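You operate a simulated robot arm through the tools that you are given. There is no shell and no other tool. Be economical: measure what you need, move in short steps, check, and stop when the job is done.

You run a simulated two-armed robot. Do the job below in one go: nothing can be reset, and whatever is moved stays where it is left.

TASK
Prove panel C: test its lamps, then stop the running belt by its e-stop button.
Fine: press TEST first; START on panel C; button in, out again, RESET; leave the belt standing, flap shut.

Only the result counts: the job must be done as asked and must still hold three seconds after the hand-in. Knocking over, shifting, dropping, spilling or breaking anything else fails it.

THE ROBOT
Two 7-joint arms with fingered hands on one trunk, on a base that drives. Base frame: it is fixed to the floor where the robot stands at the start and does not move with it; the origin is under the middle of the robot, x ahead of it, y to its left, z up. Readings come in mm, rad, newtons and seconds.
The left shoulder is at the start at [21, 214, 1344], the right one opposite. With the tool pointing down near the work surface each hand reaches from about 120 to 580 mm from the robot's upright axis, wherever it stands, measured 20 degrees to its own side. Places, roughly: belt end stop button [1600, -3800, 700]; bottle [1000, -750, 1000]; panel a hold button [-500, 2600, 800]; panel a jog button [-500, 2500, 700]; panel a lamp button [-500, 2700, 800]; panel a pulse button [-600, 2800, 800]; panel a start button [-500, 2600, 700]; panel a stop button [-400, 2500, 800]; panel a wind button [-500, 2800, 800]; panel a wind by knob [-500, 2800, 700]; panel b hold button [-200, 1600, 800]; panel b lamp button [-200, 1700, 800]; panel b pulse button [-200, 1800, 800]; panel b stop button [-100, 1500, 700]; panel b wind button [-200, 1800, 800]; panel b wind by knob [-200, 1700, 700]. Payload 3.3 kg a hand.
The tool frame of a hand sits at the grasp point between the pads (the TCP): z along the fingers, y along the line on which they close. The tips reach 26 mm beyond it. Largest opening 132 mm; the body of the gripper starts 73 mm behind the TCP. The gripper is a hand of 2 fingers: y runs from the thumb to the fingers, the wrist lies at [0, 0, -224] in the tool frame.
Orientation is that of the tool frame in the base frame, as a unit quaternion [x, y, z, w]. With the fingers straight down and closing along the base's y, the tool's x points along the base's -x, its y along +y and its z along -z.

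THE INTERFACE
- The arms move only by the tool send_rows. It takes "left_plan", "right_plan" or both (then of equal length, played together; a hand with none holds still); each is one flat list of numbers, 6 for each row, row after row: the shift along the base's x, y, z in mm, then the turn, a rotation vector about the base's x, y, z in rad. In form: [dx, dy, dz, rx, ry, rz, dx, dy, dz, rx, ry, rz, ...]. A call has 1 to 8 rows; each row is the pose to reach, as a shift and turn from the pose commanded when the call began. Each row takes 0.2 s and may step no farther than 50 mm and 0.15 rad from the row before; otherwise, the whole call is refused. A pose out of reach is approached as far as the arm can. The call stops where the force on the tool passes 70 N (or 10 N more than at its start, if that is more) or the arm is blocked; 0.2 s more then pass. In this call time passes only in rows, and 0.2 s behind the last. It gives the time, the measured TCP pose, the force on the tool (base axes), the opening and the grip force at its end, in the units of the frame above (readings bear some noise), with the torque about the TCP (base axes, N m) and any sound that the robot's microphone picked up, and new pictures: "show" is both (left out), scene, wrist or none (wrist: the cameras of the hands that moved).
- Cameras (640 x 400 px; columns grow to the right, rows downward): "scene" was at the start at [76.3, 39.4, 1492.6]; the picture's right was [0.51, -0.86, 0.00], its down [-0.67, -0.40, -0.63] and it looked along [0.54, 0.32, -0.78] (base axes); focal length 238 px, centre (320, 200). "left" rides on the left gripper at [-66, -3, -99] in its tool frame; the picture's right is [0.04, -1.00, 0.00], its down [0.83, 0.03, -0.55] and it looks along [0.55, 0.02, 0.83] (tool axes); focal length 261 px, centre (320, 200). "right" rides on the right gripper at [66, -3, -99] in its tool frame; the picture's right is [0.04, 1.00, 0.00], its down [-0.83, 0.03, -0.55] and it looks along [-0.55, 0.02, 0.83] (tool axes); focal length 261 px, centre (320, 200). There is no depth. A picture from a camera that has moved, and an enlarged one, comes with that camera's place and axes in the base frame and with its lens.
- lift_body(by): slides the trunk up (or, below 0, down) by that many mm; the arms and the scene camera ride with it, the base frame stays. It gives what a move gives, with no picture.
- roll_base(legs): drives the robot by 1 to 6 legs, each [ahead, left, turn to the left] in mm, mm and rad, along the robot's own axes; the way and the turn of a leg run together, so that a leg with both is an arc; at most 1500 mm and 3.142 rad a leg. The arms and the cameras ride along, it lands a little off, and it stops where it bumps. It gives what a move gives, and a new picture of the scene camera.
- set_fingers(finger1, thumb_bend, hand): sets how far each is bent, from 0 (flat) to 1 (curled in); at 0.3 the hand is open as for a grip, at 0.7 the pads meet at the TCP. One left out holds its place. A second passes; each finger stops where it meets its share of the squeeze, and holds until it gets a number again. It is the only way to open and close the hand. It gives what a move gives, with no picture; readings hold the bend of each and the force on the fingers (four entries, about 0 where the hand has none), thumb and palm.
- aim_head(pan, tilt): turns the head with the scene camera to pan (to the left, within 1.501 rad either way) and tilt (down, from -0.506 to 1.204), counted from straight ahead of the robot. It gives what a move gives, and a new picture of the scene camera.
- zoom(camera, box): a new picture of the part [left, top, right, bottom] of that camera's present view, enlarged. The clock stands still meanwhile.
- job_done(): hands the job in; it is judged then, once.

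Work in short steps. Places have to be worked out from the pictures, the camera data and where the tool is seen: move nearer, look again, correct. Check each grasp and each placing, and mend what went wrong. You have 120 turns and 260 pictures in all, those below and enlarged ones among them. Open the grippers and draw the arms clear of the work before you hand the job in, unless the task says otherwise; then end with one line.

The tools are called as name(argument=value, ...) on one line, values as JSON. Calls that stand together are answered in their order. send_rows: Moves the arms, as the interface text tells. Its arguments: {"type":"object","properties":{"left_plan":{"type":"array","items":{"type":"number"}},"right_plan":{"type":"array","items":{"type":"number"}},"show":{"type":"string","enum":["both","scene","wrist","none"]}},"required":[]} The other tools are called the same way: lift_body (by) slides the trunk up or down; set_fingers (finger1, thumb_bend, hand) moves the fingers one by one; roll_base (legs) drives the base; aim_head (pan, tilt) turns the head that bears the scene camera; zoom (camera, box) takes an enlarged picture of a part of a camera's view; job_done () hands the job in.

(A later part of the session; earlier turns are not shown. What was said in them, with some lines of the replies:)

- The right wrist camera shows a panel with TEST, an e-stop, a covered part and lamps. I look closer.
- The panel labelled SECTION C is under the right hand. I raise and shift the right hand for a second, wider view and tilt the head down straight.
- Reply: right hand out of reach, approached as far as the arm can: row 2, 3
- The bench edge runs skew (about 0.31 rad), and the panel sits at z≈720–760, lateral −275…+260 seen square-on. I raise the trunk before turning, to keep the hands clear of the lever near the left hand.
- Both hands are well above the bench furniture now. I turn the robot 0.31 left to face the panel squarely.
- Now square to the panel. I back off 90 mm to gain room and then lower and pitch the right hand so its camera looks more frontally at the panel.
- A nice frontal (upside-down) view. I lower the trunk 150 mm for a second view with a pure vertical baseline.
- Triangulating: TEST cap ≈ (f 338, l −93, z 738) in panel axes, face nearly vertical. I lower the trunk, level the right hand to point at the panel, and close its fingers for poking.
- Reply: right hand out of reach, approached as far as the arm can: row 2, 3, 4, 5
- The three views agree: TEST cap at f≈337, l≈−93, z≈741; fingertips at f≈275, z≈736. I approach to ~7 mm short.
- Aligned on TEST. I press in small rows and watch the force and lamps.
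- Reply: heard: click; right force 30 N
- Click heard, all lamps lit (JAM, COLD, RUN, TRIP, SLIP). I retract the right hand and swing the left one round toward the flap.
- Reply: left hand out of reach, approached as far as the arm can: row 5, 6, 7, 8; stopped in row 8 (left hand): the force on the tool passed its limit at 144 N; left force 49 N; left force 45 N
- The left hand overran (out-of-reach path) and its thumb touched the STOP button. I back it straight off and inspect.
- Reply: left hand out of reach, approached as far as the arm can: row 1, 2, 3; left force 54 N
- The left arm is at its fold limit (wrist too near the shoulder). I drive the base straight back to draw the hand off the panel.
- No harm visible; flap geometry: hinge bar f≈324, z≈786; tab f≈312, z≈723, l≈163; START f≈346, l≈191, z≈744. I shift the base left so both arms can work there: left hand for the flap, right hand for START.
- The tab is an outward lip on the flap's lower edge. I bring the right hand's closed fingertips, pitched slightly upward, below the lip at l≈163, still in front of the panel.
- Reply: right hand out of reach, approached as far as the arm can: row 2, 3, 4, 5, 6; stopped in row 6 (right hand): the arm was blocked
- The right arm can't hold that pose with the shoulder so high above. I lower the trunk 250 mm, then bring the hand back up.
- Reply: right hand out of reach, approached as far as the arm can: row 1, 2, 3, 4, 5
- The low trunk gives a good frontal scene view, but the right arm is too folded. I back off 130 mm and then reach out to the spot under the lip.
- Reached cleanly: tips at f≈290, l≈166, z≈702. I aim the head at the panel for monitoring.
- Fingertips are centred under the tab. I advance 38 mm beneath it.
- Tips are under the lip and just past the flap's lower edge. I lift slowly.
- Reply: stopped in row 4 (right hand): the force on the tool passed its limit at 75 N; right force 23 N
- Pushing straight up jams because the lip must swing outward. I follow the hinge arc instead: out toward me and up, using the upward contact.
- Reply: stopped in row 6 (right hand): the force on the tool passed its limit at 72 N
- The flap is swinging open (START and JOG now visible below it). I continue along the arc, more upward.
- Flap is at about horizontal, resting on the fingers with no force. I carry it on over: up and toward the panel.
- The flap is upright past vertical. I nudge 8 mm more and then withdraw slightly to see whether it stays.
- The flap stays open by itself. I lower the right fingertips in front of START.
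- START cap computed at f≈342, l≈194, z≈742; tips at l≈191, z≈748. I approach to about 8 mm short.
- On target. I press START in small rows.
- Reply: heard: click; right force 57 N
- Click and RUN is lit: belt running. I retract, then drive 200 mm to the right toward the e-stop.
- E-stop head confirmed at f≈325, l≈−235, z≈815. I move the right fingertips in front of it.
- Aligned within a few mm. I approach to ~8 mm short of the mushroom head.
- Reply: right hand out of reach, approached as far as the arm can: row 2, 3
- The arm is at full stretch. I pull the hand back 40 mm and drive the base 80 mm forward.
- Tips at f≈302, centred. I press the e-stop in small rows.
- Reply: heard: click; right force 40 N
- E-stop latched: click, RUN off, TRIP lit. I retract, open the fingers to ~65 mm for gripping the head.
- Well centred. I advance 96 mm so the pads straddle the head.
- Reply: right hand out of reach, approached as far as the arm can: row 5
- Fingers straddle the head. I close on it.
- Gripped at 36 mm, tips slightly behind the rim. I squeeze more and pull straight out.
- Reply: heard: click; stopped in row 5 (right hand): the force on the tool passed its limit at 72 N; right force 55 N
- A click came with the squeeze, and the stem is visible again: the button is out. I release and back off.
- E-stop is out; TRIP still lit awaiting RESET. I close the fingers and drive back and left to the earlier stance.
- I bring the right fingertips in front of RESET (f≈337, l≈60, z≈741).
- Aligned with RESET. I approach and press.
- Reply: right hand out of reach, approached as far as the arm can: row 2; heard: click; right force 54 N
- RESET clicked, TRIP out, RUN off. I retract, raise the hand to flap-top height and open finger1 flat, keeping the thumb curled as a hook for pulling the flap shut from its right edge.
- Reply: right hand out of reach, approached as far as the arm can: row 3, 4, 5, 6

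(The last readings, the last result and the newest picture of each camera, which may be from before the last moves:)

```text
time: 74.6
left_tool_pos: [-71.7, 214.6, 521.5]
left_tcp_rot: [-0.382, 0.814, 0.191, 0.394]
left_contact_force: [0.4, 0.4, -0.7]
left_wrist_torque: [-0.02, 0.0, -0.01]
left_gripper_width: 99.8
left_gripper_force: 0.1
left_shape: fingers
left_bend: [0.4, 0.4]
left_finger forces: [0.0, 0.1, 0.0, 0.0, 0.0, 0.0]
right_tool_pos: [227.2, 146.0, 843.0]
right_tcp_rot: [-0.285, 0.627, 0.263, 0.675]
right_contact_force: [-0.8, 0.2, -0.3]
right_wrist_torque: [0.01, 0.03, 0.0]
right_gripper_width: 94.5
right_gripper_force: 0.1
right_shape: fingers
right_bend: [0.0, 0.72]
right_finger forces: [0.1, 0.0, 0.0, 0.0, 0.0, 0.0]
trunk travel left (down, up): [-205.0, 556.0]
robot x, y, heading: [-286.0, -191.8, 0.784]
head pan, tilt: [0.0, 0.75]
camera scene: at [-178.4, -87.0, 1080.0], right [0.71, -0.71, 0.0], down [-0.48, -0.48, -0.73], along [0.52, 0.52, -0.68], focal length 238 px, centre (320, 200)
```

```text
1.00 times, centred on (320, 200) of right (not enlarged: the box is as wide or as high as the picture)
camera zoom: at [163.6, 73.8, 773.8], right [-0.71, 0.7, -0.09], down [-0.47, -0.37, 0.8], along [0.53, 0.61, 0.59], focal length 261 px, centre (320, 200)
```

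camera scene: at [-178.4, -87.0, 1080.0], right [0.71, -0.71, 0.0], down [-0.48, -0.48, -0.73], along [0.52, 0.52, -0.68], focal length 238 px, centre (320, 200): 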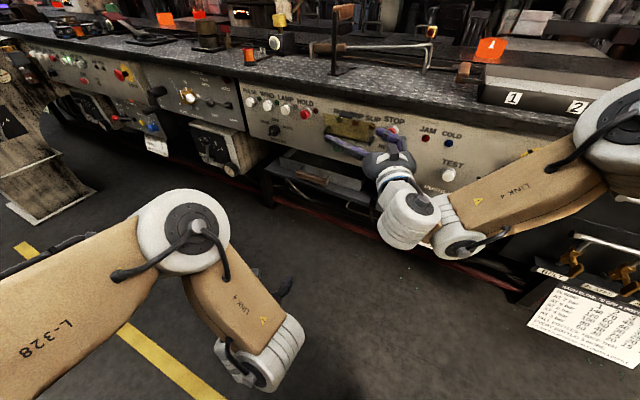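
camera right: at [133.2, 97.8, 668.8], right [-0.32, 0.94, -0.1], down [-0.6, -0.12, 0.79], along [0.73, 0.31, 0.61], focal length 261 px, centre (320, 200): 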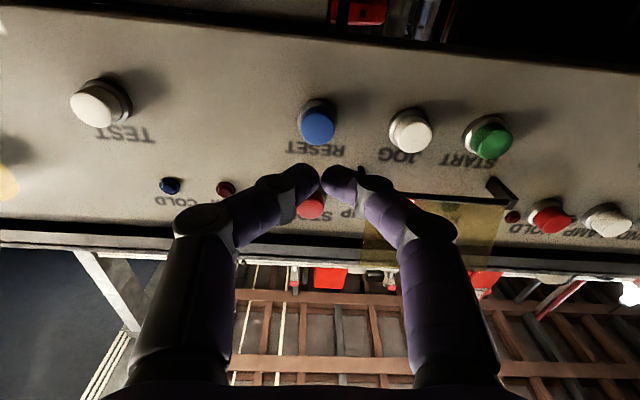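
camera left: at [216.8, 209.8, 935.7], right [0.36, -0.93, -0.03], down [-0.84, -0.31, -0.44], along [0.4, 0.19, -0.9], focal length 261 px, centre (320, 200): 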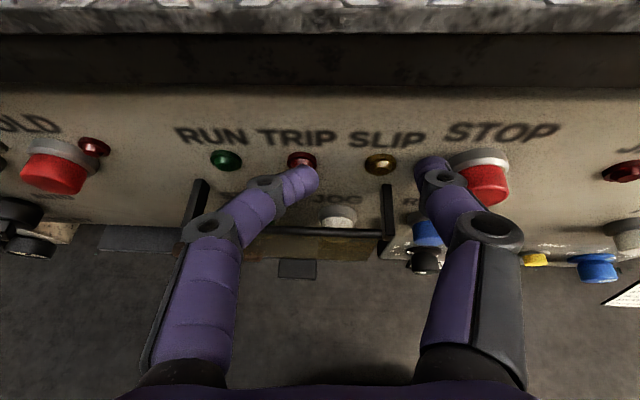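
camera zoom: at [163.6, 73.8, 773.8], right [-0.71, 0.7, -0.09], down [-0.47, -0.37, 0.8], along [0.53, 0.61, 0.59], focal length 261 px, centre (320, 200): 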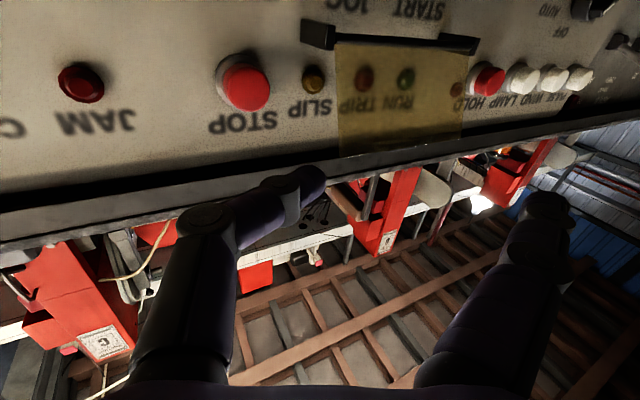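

The flap leans slightly outward (f≈305–320 at z≈845), right edge at l≈110; thumb tip is at about (284, 81, 844). I go forward right of the flap first, above STOP.

send_rows(right_plan=[12, 4, 4, 0, 0, 0, 24, 8, 4, 0, 0, 0, 36, 12, 4, 0, 0, 0, 47, 15, 4, 0, 0, 0], show="both")

zoom(camera="scene", box=[290, 80, 450, 180])

```text
time: 75.6
left_tool_pos: [-72.0, 214.2, 522.1]
left_tcp_rot: [-0.382, 0.814, 0.191, 0.394]
left_contact_force: [0.0, -0.1, 0.0]
left_wrist_torque: [0.01, 0.01, 0.02]
left_gripper_width: 99.8
left_gripper_force: 0.0
left_shape: fingers
left_bend: [0.4, 0.4]
left_finger forces: [0.0, 0.0, 0.1, 0.1, 0.0, 0.0]
right_tool_pos: [273.2, 162.0, 847.4]
right_tcp_rot: [-0.284, 0.628, 0.263, 0.675]
right_contact_force: [-0.1, 0.7, -0.6]
right_wrist_torque: [0.03, -0.03, 0.0]
right_gripper_width: 94.5
right_gripper_force: 0.1
right_shape: fingers
right_bend: [0.0, 0.72]
right_finger forces: [0.0, 0.0, 0.1, 0.0, 0.1, 0.0]
trunk travel left (down, up): [-205.0, 556.0]
robot x, y, heading: [-285.2, -193.4, 0.789]
head pan, tilt: [0.0, 0.75]
camera scene: at [-178.4, -87.0, 1080.0], right [0.71, -0.71, 0.0], down [-0.48, -0.48, -0.73], along [0.52, 0.52, -0.68], focal length 238 px, centre (320, 200)
camera right: at [211.1, 89.1, 777.8], right [-0.71, 0.7, -0.09], down [-0.47, -0.37, 0.8], along [0.52, 0.61, 0.59], focal length 261 px, centre (320, 200)
```

scene: 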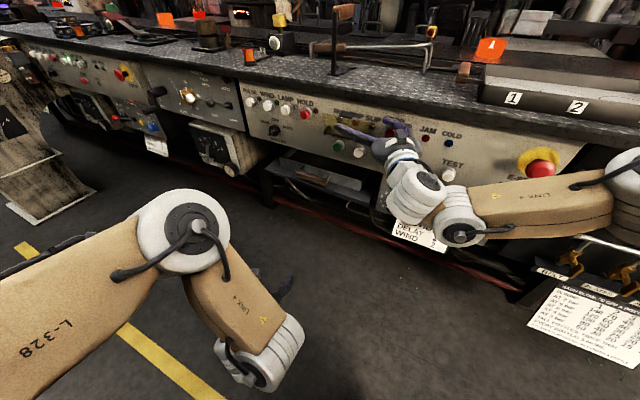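
right: 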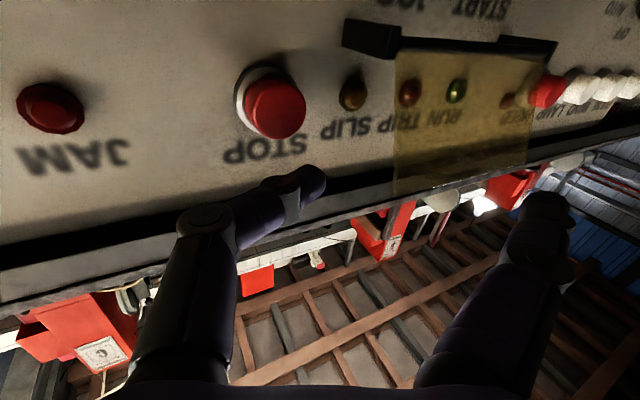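

```text
4.00 times, centred on (370, 130) of scene
camera zoom: at [-178.4, -87.0, 1080.0], right [0.71, -0.71, 0.0], down [-0.48, -0.48, -0.73], along [0.52, 0.52, -0.68], focal length 950 px, centre (120, 480)
```

zoom: 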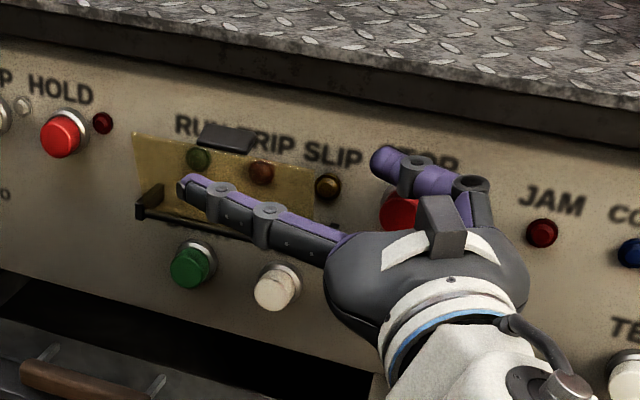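

Triangulation: flap top right corner at f≈294, l≈101, z≈842. The thumb tip (333, 82, 848) is behind that plane. I slide it left behind the flap, then lower it.

send_rows(right_plan=[-7, 15, 0, 0, 0, 0, -14, 30, 0, 0, 0, 0, -21, 45.8, 0, 0, 0, 0, -21, 45.8, -12, 0, 0, 0, -21, 45.8, -22, 0, 0, 0], show="wrist")

zoom(camera="scene", box=[290, 80, 450, 180])

```text
time: 76.8
left_tool_pos: [-72.2, 213.6, 522.9]
left_tcp_rot: [-0.381, 0.814, 0.191, 0.393]
left_contact_force: [0.0, 0.9, -0.7]
left_wrist_torque: [0.02, 0.01, 0.01]
left_gripper_width: 99.8
left_gripper_force: 0.0
left_shape: fingers
left_bend: [0.4, 0.4]
left_finger forces: [0.0, 0.0, 0.1, 0.0, 0.0, 0.0]
right_tool_pos: [253.0, 207.4, 824.9]
right_tcp_rot: [-0.285, 0.627, 0.263, 0.675]
right_contact_force: [0.1, -1.6, 0.0]
right_wrist_torque: [-0.03, 0.04, 0.06]
right_gripper_width: 94.6
right_gripper_force: 0.1
right_shape: fingers
right_bend: [0.0, 0.72]
right_finger forces: [0.1, 0.0, 0.0, 0.0, 0.1, 0.0]
trunk travel left (down, up): [-205.0, 556.0]
robot x, y, heading: [-287.8, -194.2, 0.786]
head pan, tilt: [0.0, 0.75]
camera right: at [190.0, 134.6, 756.0], right [-0.71, 0.7, -0.1], down [-0.47, -0.37, 0.8], along [0.52, 0.61, 0.59], focal length 261 px, centre (320, 200)
```

right: 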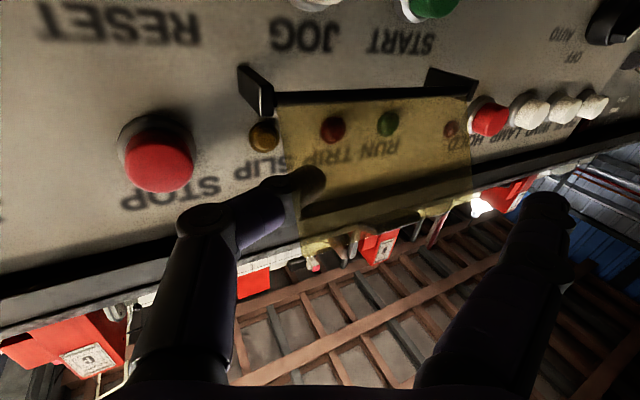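

```text
4.00 times, centred on (370, 130) of scene
camera zoom: at [-178.4, -87.0, 1080.0], right [0.71, -0.71, 0.0], down [-0.48, -0.48, -0.73], along [0.52, 0.52, -0.68], focal length 950 px, centre (120, 480)
```

zoom: 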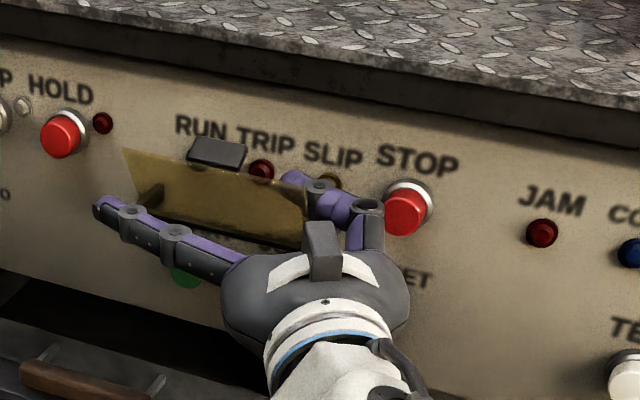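

The thumb is hooked behind the flap's top right corner. I pull outward and down along the hinge arc.

send_rows(right_plan=[-9.5, -3, 0, 0, 0, 0, -19, -6, -4, 0, 0, 0, -28.5, -9, -10, 0, 0, 0, -36, -12, -18, 0, 0, 0, -43, -14, -27, 0, 0, 0, -46, -15, -36, 0, 0, 0], show="wrist")

zoom(camera="scene", box=[290, 80, 450, 180])

```text
time: 78.2
left_tool_pos: [-71.2, 213.5, 521.9]
left_tcp_rot: [-0.382, 0.814, 0.192, 0.394]
left_contact_force: [0.6, 0.1, -0.7]
left_wrist_torque: [-0.01, 0.0, -0.04]
left_gripper_width: 99.8
left_gripper_force: 0.1
left_shape: fingers
left_bend: [0.4, 0.4]
left_finger forces: [0.0, 0.0, 0.0, 0.1, 0.1, 0.1]
right_tool_pos: [206.9, 192.6, 788.8]
right_tcp_rot: [-0.285, 0.627, 0.264, 0.675]
right_contact_force: [0.2, -0.2, 0.4]
right_wrist_torque: [0.05, 0.02, -0.03]
right_gripper_width: 94.7
right_gripper_force: 0.0
right_shape: fingers
right_bend: [0.0, 0.72]
right_finger forces: [0.0, 0.0, 0.1, 0.1, 0.1, 0.0]
trunk travel left (down, up): [-205.0, 556.0]
robot x, y, heading: [-284.0, -190.5, 0.788]
head pan, tilt: [0.0, 0.75]
camera right: at [144.0, 120.6, 719.7], right [-0.71, 0.7, -0.09], down [-0.47, -0.37, 0.8], along [0.53, 0.61, 0.59], focal length 261 px, centre (320, 200)
```

right: 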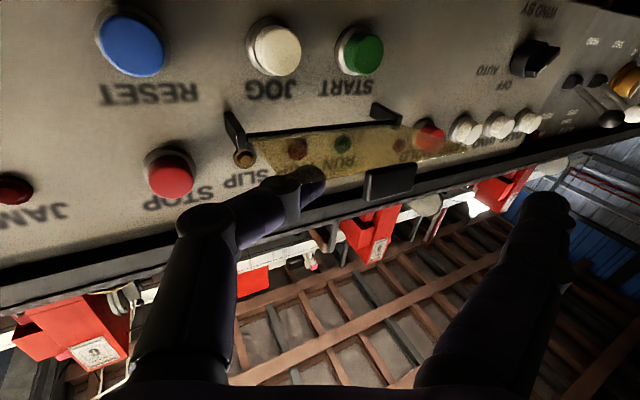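

```text
4.00 times, centred on (370, 130) of scene
camera zoom: at [-178.4, -87.0, 1080.0], right [0.71, -0.71, 0.0], down [-0.48, -0.48, -0.73], along [0.52, 0.52, -0.68], focal length 950 px, centre (120, 480)
```

zoom: 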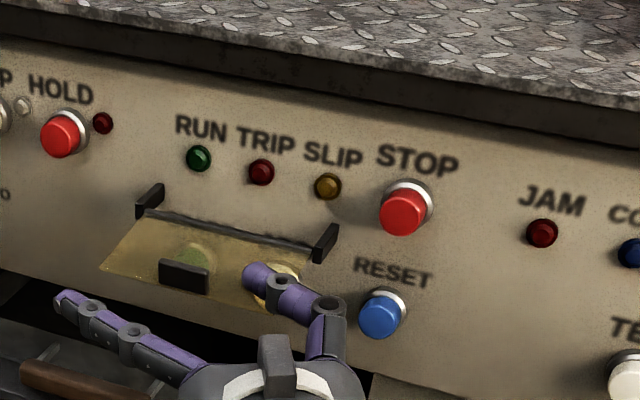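

The flap is at about horizontal with the thumb on its outer side. I push it on down and in along the arc.

send_rows(right_plan=[0, 0, -10, 0, 0, 0, 2, 0.6, -20, 0, 0, 0, 5, 1.6, -30, 0, 0, 0, 12, 4, -38, 0, 0, 0, 20, 6.5, -44, 0, 0, 0, 28, 9, -48, 0, 0, 0], show="wrist")

zoom(camera="scene", box=[290, 80, 450, 180])

```text
time: 79.6
left_tool_pos: [-71.9, 213.0, 522.5]
left_tcp_rot: [-0.38, 0.815, 0.19, 0.394]
left_contact_force: [-0.2, -0.3, 0.4]
left_wrist_torque: [0.0, 0.0, -0.02]
left_gripper_width: 100.2
left_gripper_force: 0.0
left_shape: fingers
left_bend: [0.4, 0.4]
left_finger forces: [0.0, 0.0, 0.0, 0.0, 0.0, 0.1]
right_tool_pos: [234.5, 200.9, 739.5]
right_tcp_rot: [-0.285, 0.627, 0.263, 0.676]
right_contact_force: [0.2, -0.1, 0.0]
right_wrist_torque: [0.0, -0.01, -0.01]
right_gripper_width: 94.5
right_gripper_force: 0.1
right_shape: fingers
right_bend: [0.0, 0.72]
right_finger forces: [0.1, 0.0, 0.0, 0.0, 0.1, 0.0]
trunk travel left (down, up): [-205.0, 556.0]
robot x, y, heading: [-285.3, -194.3, 0.785]
head pan, tilt: [0.0, 0.75]
camera right: at [171.9, 129.2, 670.6], right [-0.71, 0.7, -0.1], down [-0.47, -0.37, 0.8], along [0.53, 0.61, 0.59], focal length 261 px, centre (320, 200)
```

right: 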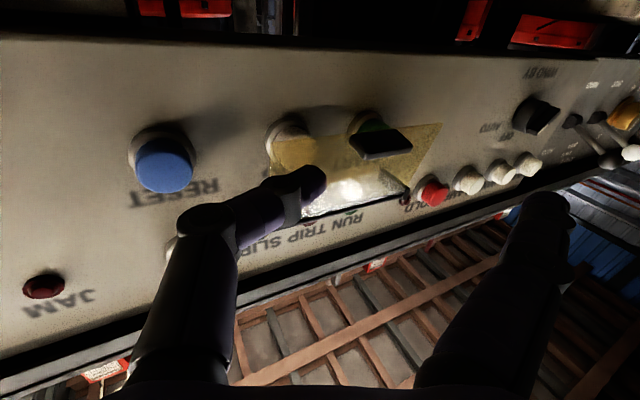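

```text
4.00 times, centred on (370, 130) of scene
camera zoom: at [-178.4, -87.0, 1080.0], right [0.71, -0.71, 0.0], down [-0.48, -0.48, -0.73], along [0.52, 0.52, -0.68], focal length 950 px, centre (120, 480)
```

zoom: 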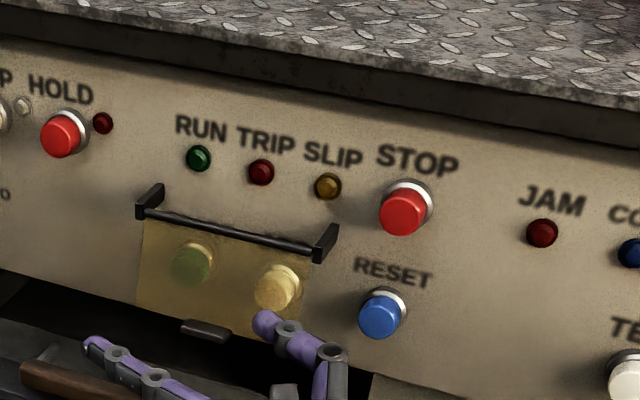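

The flap hangs shut. I give it a gentle 6 mm nudge to make sure, then withdraw.

send_rows(right_plan=[3, 1, -3, 0, 0, 0, 6, 2, -4, 0, 0, 0, 9, 3, -4, 0, 0, 0], show="none")

zoom(camera="scene", box=[290, 80, 450, 180])

send_rows(right_plan=[-30, -10, -4, 0, 0, 0, -65, -21, -4, 0, 0, 0, -100, -33, 0, 0, 0, 0], show="none")

roll_base(legs=[[-200, 0, 0], [0, 0, -0.45]])

zoom(camera="scene", box=[200, 30, 440, 180])

```text
time: 80.4
left_tool_pos: [-71.3, 213.3, 521.6]
left_tcp_rot: [-0.382, 0.814, 0.192, 0.394]
left_contact_force: [0.2, -0.8, -0.9]
left_wrist_torque: [0.02, 0.02, 0.01]
left_gripper_width: 100.0
left_gripper_force: 0.1
left_shape: fingers
left_bend: [0.4, 0.4]
left_finger forces: [0.0, 0.1, 0.0, 0.2, 0.0, 0.1]
right_tool_pos: [242.5, 203.8, 737.0]
right_tcp_rot: [-0.284, 0.627, 0.263, 0.676]
right_contact_force: [0.5, 0.4, -0.3]
right_wrist_torque: [-0.03, 0.0, 0.01]
right_gripper_width: 94.3
right_gripper_force: 0.2
right_shape: fingers
right_bend: [0.0, 0.72]
right_finger forces: [0.0, 0.0, 0.0, 0.1, 0.2, 0.0]
trunk travel left (down, up): [-205.0, 556.0]
robot x, y, heading: [-286.9, -196.3, 0.789]
head pan, tilt: [0.0, 0.75]
```

```text
4.00 times, centred on (370, 130) of scene
camera zoom: at [-178.4, -87.0, 1080.0], right [0.71, -0.71, 0.0], down [-0.48, -0.48, -0.73], along [0.52, 0.52, -0.68], focal length 950 px, centre (120, 480)
```

zoom: 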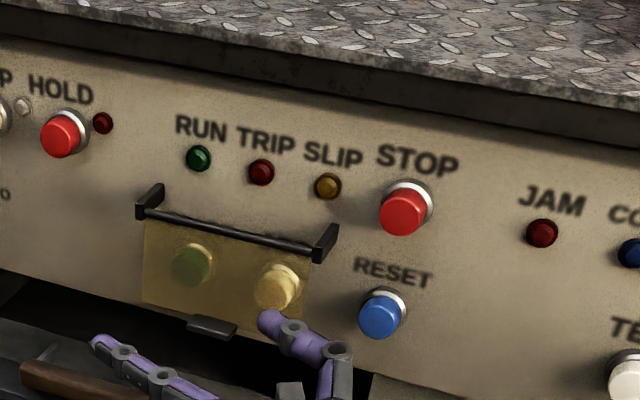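

```text
time: 81.2
left_tool_pos: [-70.7, 213.4, 522.5]
left_tcp_rot: [-0.382, 0.814, 0.191, 0.394]
left_contact_force: [-0.1, -0.7, -0.4]
left_wrist_torque: [-0.04, -0.02, -0.01]
left_gripper_width: 100.0
left_gripper_force: 0.0
left_shape: fingers
left_bend: [0.4, 0.4]
left_finger forces: [0.0, 0.0, 0.0, 0.0, 0.1, 0.1]
right_tool_pos: [142.7, 169.3, 737.0]
right_tcp_rot: [-0.283, 0.628, 0.263, 0.675]
right_contact_force: [-1.1, 0.4, 0.3]
right_wrist_torque: [0.02, -0.02, -0.01]
right_gripper_width: 94.3
right_gripper_force: 0.0
right_shape: fingers
right_bend: [0.0, 0.72]
right_finger forces: [0.1, 0.1, 0.0, 0.0, 0.1, 0.0]
trunk travel left (down, up): [-205.0, 556.0]
robot x, y, heading: [-282.6, -191.8, 0.787]
head pan, tilt: [0.0, 0.75]
```

```text
time: 84.1
left_tool_pos: [-55.1, -54.8, 522.7]
left_tcp_rot: [-0.193, 0.878, 0.099, 0.426]
left_contact_force: [-0.4, -0.3, 0.1]
left_wrist_torque: [0.02, 0.0, 0.0]
left_gripper_width: 100.1
left_gripper_force: 0.0
left_shape: fingers
left_bend: [0.4, 0.4]
left_finger forces: [0.0, 0.0, 0.0, 0.1, 0.0, 0.0]
right_tool_pos: [119.7, -186.0, 736.5]
right_tcp_rot: [-0.14, 0.674, 0.107, 0.717]
right_contact_force: [0.5, 0.3, 0.6]
right_wrist_torque: [0.01, -0.01, 0.0]
right_gripper_width: 94.6
right_gripper_force: 0.1
right_shape: fingers
right_bend: [0.0, 0.72]
right_finger forces: [0.0, 0.1, 0.0, 0.1, 0.1, 0.1]
trunk travel left (down, up): [-205.0, 556.0]
robot x, y, heading: [-416.6, -330.9, 0.343]
head pan, tilt: [0.0, 0.75]
camera scene: at [-279.5, -280.1, 1080.0], right [0.34, -0.94, 0.0], down [-0.64, -0.23, -0.73], along [0.69, 0.25, -0.68], focal length 238 px, centre (320, 200)
```

scene: 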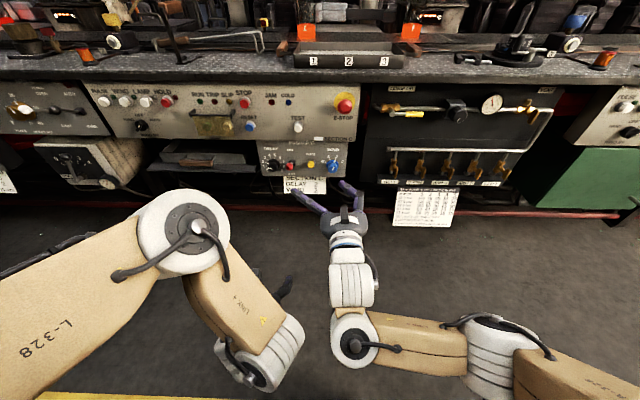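

```text
2.67 times, centred on (320, 105) of scene
camera zoom: at [-279.5, -280.1, 1080.0], right [0.34, -0.94, 0.0], down [-0.64, -0.23, -0.73], along [0.69, 0.25, -0.68], focal length 633 px, centre (320, 453)
```

zoom: 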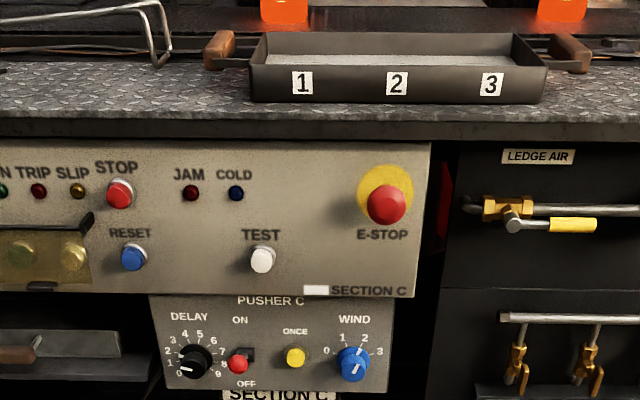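

All lamps out, e-stop out. I open the right hand and check the flap once more.

set_fingers(hand="right", finger1=0.3, thumb_bend=0.3)

zoom(camera="scene", box=[160, 80, 280, 155])

```text
time: 85.1
left_tool_pos: [-54.1, -54.4, 522.2]
left_tcp_rot: [-0.194, 0.878, 0.1, 0.425]
left_contact_force: [-0.3, 0.8, 0.1]
left_wrist_torque: [0.0, 0.0, -0.02]
left_gripper_width: 99.7
left_gripper_force: 0.1
left_shape: fingers
left_bend: [0.4, 0.4]
left_finger forces: [0.1, 0.1, 0.0, 0.0, 0.1, 0.0]
right_tool_pos: [120.2, -185.8, 736.9]
right_tcp_rot: [-0.14, 0.674, 0.108, 0.717]
right_contact_force: [-0.2, -1.3, 0.6]
right_wrist_torque: [0.0, 0.0, 0.01]
right_gripper_width: 133.8
right_gripper_force: 0.0
right_shape: fingers
right_bend: [0.3, 0.3]
right_finger forces: [0.0, 0.0, 0.0, 0.0, 0.0, 0.0]
trunk travel left (down, up): [-205.0, 556.0]
robot x, y, heading: [-424.9, -330.5, 0.335]
head pan, tilt: [0.0, 0.75]
```

```text
5.33 times, centred on (220, 118) of scene
camera zoom: at [-279.5, -280.1, 1080.0], right [0.34, -0.94, 0.0], down [-0.64, -0.23, -0.73], along [0.69, 0.25, -0.68], focal length 1267 px, centre (853, 640)
```

zoom: 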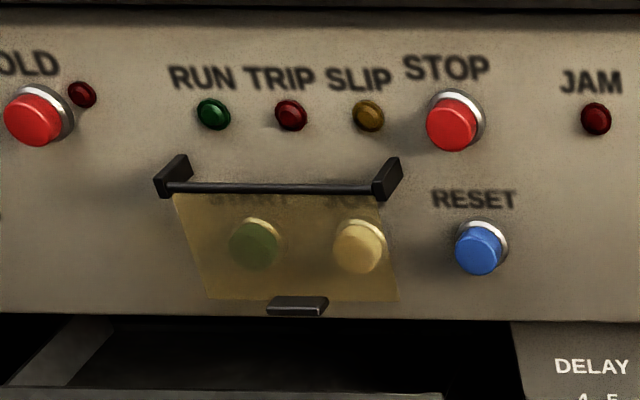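

The flap is down but my nudge met almost no resistance, so I want to confirm it is fully shut. I return to push it in the middle until it seats.

set_fingers(hand="right", finger1=0.7, thumb_bend=0.7)

roll_base(legs=[[0, 345, -0.025], [110, 0, 0]])

zoom(camera="right", box=[0, 0, 640, 400])

zoom(camera="scene", box=[270, 90, 430, 190])

```text
time: 86.1
left_tool_pos: [-52.9, -53.0, 522.5]
left_tcp_rot: [-0.192, 0.879, 0.099, 0.426]
left_contact_force: [-0.5, -0.9, -0.8]
left_wrist_torque: [0.01, 0.02, 0.01]
left_gripper_width: 100.0
left_gripper_force: 0.0
left_shape: fingers
left_bend: [0.4, 0.4]
left_finger forces: [0.0, 0.0, 0.0, 0.0, 0.0, 0.0]
right_tool_pos: [120.8, -185.9, 735.4]
right_tcp_rot: [-0.139, 0.674, 0.107, 0.717]
right_contact_force: [0.2, -0.3, -0.9]
right_wrist_torque: [-0.01, 0.03, 0.0]
right_gripper_width: 1.9
right_gripper_force: 0.0
right_shape: fingers
right_bend: [0.7, 0.7]
right_finger forces: [0.1, 0.0, 0.0, 0.0, 0.0, 0.1]
trunk travel left (down, up): [-205.0, 556.0]
robot x, y, heading: [-423.4, -330.7, 0.338]
head pan, tilt: [0.0, 0.75]
```

```text
time: 89.1
left_tool_pos: [-52.9, 302.0, 522.9]
left_tcp_rot: [-0.182, 0.881, 0.094, 0.427]
left_contact_force: [-0.1, 0.1, -0.5]
left_wrist_torque: [0.01, -0.02, 0.02]
left_gripper_width: 100.0
left_gripper_force: 0.0
left_shape: fingers
left_bend: [0.4, 0.4]
left_finger forces: [0.1, 0.1, 0.0, 0.0, 0.0, 0.1]
right_tool_pos: [118.3, 166.5, 735.5]
right_tcp_rot: [-0.131, 0.676, 0.099, 0.718]
right_contact_force: [0.4, -0.4, 0.5]
right_wrist_torque: [0.01, 0.0, -0.03]
right_gripper_width: 2.0
right_gripper_force: 0.1
right_shape: fingers
right_bend: [0.7, 0.7]
right_finger forces: [0.1, 0.1, 0.0, 0.0, 0.0, 0.0]
trunk travel left (down, up): [-205.0, 556.0]
robot x, y, heading: [-428.4, 32.2, 0.32]
head pan, tilt: [0.0, 0.75]
camera scene: at [-283.0, 82.0, 1080.0], right [0.31, -0.95, 0.0], down [-0.65, -0.21, -0.73], along [0.69, 0.23, -0.68], focal length 238 px, centre (320, 200)
```

scene: 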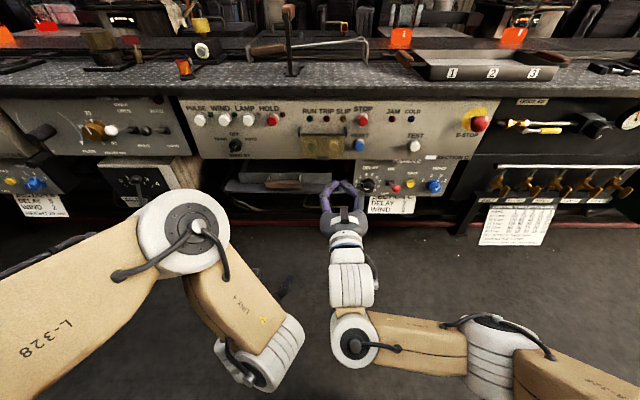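

```text
1.00 times, centred on (320, 200) of right (not enlarged: the box is as wide or as high as the picture)
camera zoom: at [29.9, 130.5, 666.6], right [-0.32, 0.94, -0.09], down [-0.59, -0.12, 0.8], along [0.74, 0.31, 0.59], focal length 261 px, centre (320, 200)
```

zoom: 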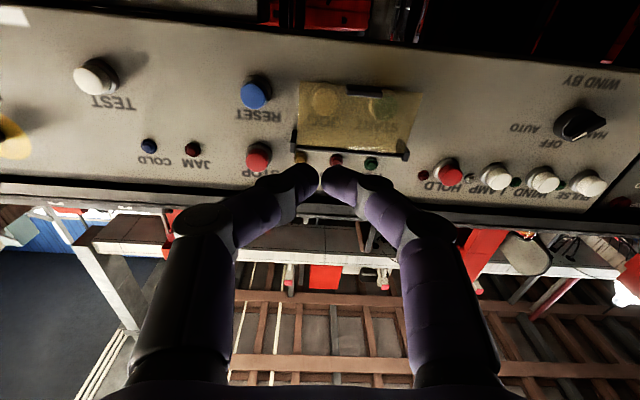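

```text
4.00 times, centred on (350, 140) of scene
camera zoom: at [-283.0, 82.0, 1080.0], right [0.31, -0.95, 0.0], down [-0.65, -0.21, -0.73], along [0.69, 0.23, -0.68], focal length 950 px, centre (200, 440)
```

zoom: 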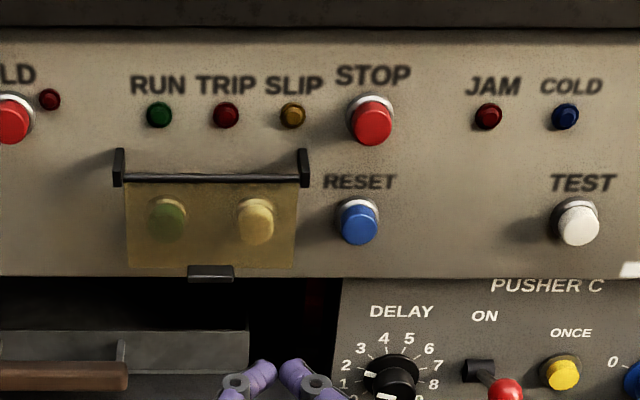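

It matches the original shut look closely. I make a gentle seating push at the flap's centre, between the two caps behind it.

send_rows(right_plan=[20, 14, 8, 0, 0, 0, 40, 29, 8, 0, 0, 0, 60, 43, 8, 0, 0, 0, 80, 58, 8, 0, 0, 0, 98, 71.5, 8, 0, 0, 0], show="wrist")

zoom(camera="scene", box=[270, 90, 430, 190])

```text
time: 90.3
left_tool_pos: [-51.9, 303.0, 522.8]
left_tcp_rot: [-0.184, 0.88, 0.096, 0.428]
left_contact_force: [0.2, 0.1, -1.2]
left_wrist_torque: [0.02, 0.0, 0.01]
left_gripper_width: 99.6
left_gripper_force: 0.1
left_shape: fingers
left_bend: [0.4, 0.4]
left_finger forces: [0.0, 0.1, 0.0, 0.0, 0.0, 0.0]
right_tool_pos: [226.1, 224.4, 735.4]
right_tcp_rot: [-0.133, 0.677, 0.084, 0.719]
right_contact_force: [-0.2, -0.5, 0.2]
right_wrist_torque: [-0.03, -0.03, -0.03]
right_gripper_width: 1.8
right_gripper_force: 0.0
right_shape: fingers
right_bend: [0.7, 0.7]
right_finger forces: [0.0, 0.0, 0.0, 0.1, 0.1, 0.0]
trunk travel left (down, up): [-205.0, 556.0]
robot x, y, heading: [-421.1, 34.1, 0.321]
head pan, tilt: [0.0, 0.75]
camera right: at [137.6, 187.5, 666.8], right [-0.3, 0.95, -0.12], down [-0.59, -0.09, 0.8], along [0.75, 0.31, 0.59], focal length 261 px, centre (320, 200)
```

right: 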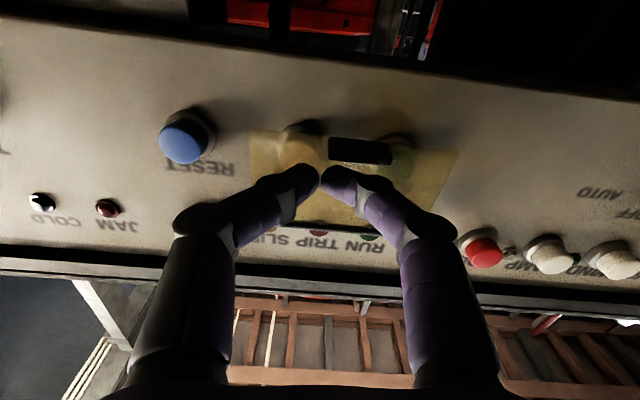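

```text
4.00 times, centred on (350, 140) of scene
camera zoom: at [-282.9, 82.0, 1080.0], right [0.31, -0.95, 0.0], down [-0.65, -0.21, -0.73], along [0.69, 0.23, -0.68], focal length 950 px, centre (200, 440)
```

zoom: 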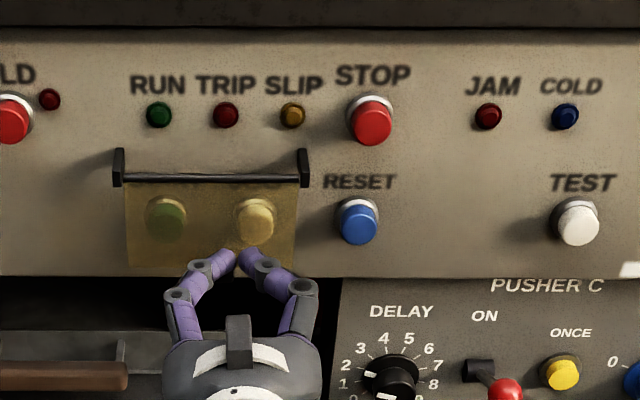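

Tips at f≈310, l≈145. I shift 12 mm left and push in 2–3 mm rows.

send_rows(right_plan=[-4, 11, 6, 0, 0, 0, -1, 12, 6, 0, 0, 0, 2, 13, 6, 0, 0, 0, 5, 14, 6, 0, 0, 0, 8, 15, 6, 0, 0, 0], show="none")

zoom(camera="scene", box=[270, 90, 430, 190])

```text
time: 91.4
left_tool_pos: [-57.0, 303.3, 524.9]
left_tcp_rot: [-0.184, 0.879, 0.095, 0.429]
left_contact_force: [-0.2, -0.2, -0.1]
left_wrist_torque: [-0.03, -0.02, -0.01]
left_gripper_width: 99.9
left_gripper_force: 0.1
left_shape: fingers
left_bend: [0.4, 0.4]
left_finger forces: [0.1, 0.1, 0.0, 0.1, 0.1, 0.0]
right_tool_pos: [250.0, 206.9, 733.9]
right_tcp_rot: [-0.142, 0.67, 0.053, 0.727]
right_contact_force: [-65.0, -8.5, 0.5]
right_wrist_torque: [0.14, 0.3, 0.5]
right_gripper_width: 0.0
right_gripper_force: 39.4
right_shape: fingers
right_bend: [0.76, 0.74]
right_finger forces: [47.7, 0.0, 0.1, 0.1, 30.5, 0.0]
trunk travel left (down, up): [-205.0, 556.0]
robot x, y, heading: [-425.4, 34.1, 0.321]
head pan, tilt: [0.0, 0.75]
stopped in row 5 (right hand): the force on the tool passed its limit at 74 N (the readings are from after the stop); the commanded pose is now the measured one
```

```text
4.00 times, centred on (350, 140) of scene
camera zoom: at [-290.0, 81.3, 1080.7], right [0.32, -0.95, 0.0], down [-0.64, -0.21, -0.73], along [0.7, 0.23, -0.68], focal length 950 px, centre (200, 440)
```

zoom: 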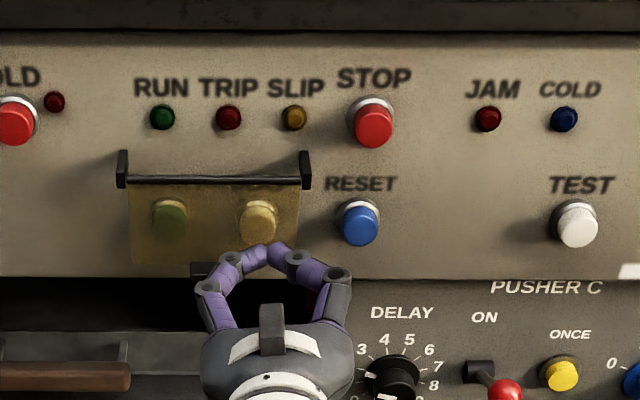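

The flap is firmly seated (solid resistance, lamps still out). I back the robot off to clear the work.

roll_base(legs=[[-200, 0, 0]])

set_fingers(hand="right", finger1=0.3, thumb_bend=0.3)

set_fingers(hand="left", finger1=0.3, thumb_bend=0.3)

zoom(camera="scene", box=[240, 30, 480, 180])

```text
time: 93.0
left_tool_pos: [-243.0, 239.1, 522.0]
left_tcp_rot: [-0.182, 0.881, 0.094, 0.426]
left_contact_force: [0.1, 0.3, -0.4]
left_wrist_torque: [0.0, 0.02, 0.0]
left_gripper_width: 99.9
left_gripper_force: 0.0
left_shape: fingers
left_bend: [0.4, 0.4]
left_finger forces: [0.0, 0.0, 0.2, 0.0, 0.0, 0.0]
right_tool_pos: [67.2, 139.3, 727.9]
right_tcp_rot: [-0.137, 0.674, 0.048, 0.724]
right_contact_force: [0.3, -0.1, -0.4]
right_wrist_torque: [0.0, -0.03, -0.02]
right_gripper_width: 1.4
right_gripper_force: 0.0
right_shape: fingers
right_bend: [0.7, 0.7]
right_finger forces: [0.0, 0.0, 0.0, 0.1, 0.0, 0.0]
trunk travel left (down, up): [-205.0, 556.0]
robot x, y, heading: [-618.0, -31.0, 0.32]
head pan, tilt: [0.0, 0.75]
camera scene: at [-473.4, 18.8, 1080.0], right [0.31, -0.95, 0.0], down [-0.65, -0.21, -0.73], along [0.69, 0.23, -0.68], focal length 238 px, centre (320, 200)
```

scene: 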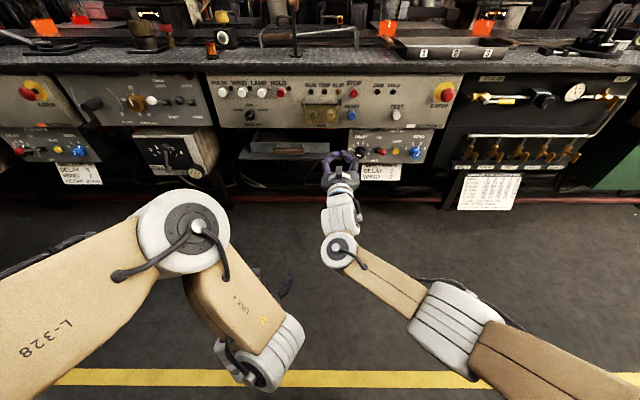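

```text
time: 94.0
left_tool_pos: [-242.6, 238.4, 522.4]
left_tcp_rot: [-0.183, 0.881, 0.095, 0.427]
left_contact_force: [0.1, 0.0, 0.4]
left_wrist_torque: [0.01, -0.01, 0.0]
left_gripper_width: 100.0
left_gripper_force: 0.1
left_shape: fingers
left_bend: [0.4, 0.4]
left_finger forces: [0.1, 0.1, 0.0, 0.1, 0.0, 0.0]
right_tool_pos: [66.8, 138.8, 727.4]
right_tcp_rot: [-0.138, 0.674, 0.048, 0.724]
right_contact_force: [-0.2, -0.4, 0.6]
right_wrist_torque: [0.0, -0.01, -0.02]
right_gripper_width: 132.9
right_gripper_force: 0.1
right_shape: fingers
right_bend: [0.3, 0.3]
right_finger forces: [0.0, 0.0, 0.0, 0.0, 0.2, 0.1]
trunk travel left (down, up): [-205.0, 556.0]
robot x, y, heading: [-613.2, -30.2, 0.32]
head pan, tilt: [0.0, 0.75]
```

```text
time: 95.0
left_tool_pos: [-242.3, 238.4, 521.2]
left_tcp_rot: [-0.182, 0.881, 0.094, 0.427]
left_contact_force: [-0.5, 0.5, 0.5]
left_wrist_torque: [-0.02, 0.03, 0.01]
left_gripper_width: 132.9
left_gripper_force: 0.0
left_shape: fingers
left_bend: [0.3, 0.3]
left_finger forces: [0.0, 0.1, 0.0, 0.0, 0.0, 0.0]
right_tool_pos: [66.4, 138.4, 728.4]
right_tcp_rot: [-0.138, 0.674, 0.048, 0.724]
right_contact_force: [-0.6, -0.5, 0.2]
right_wrist_torque: [-0.01, -0.02, 0.0]
right_gripper_width: 133.2
right_gripper_force: 0.2
right_shape: fingers
right_bend: [0.3, 0.3]
right_finger forces: [0.1, 0.0, 0.0, 0.0, 0.0, 0.0]
trunk travel left (down, up): [-205.0, 556.0]
robot x, y, heading: [-618.4, -25.6, 0.321]
head pan, tilt: [0.0, 0.75]
```

```text
2.67 times, centred on (360, 105) of scene
camera zoom: at [-473.5, 18.8, 1080.0], right [0.31, -0.95, 0.0], down [-0.65, -0.21, -0.73], along [0.69, 0.23, -0.68], focal length 633 px, centre (213, 453)
```

zoom: 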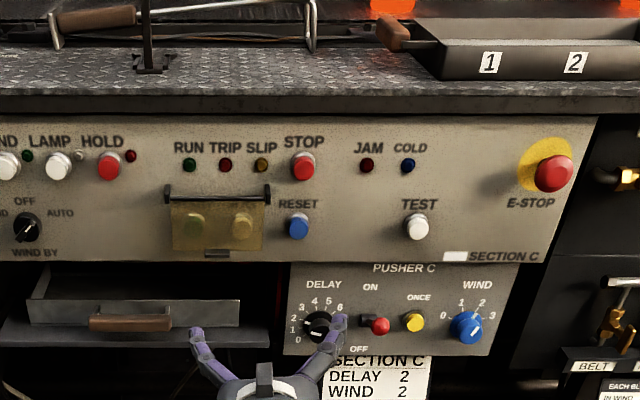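

Everything is as asked: lamps were tested, the e-stop is out, the trip is reset, the belt is standing, the flap is shut, and the hands are open and clear. I hand in.

job_done()

```text
The job is handed in.
```

Panel C is proved and handed in. TEST lit all five lamps, and START brought up RUN. Pressing the e-stop put RUN out and lit TRIP; I pulled it out again and RESET cleared TRIP. The belt is standing and the flap is shut. While I was bringing the left hand in, before START, its thumb pressed against the STOP button on panel C; I saw no lamp change or damage.
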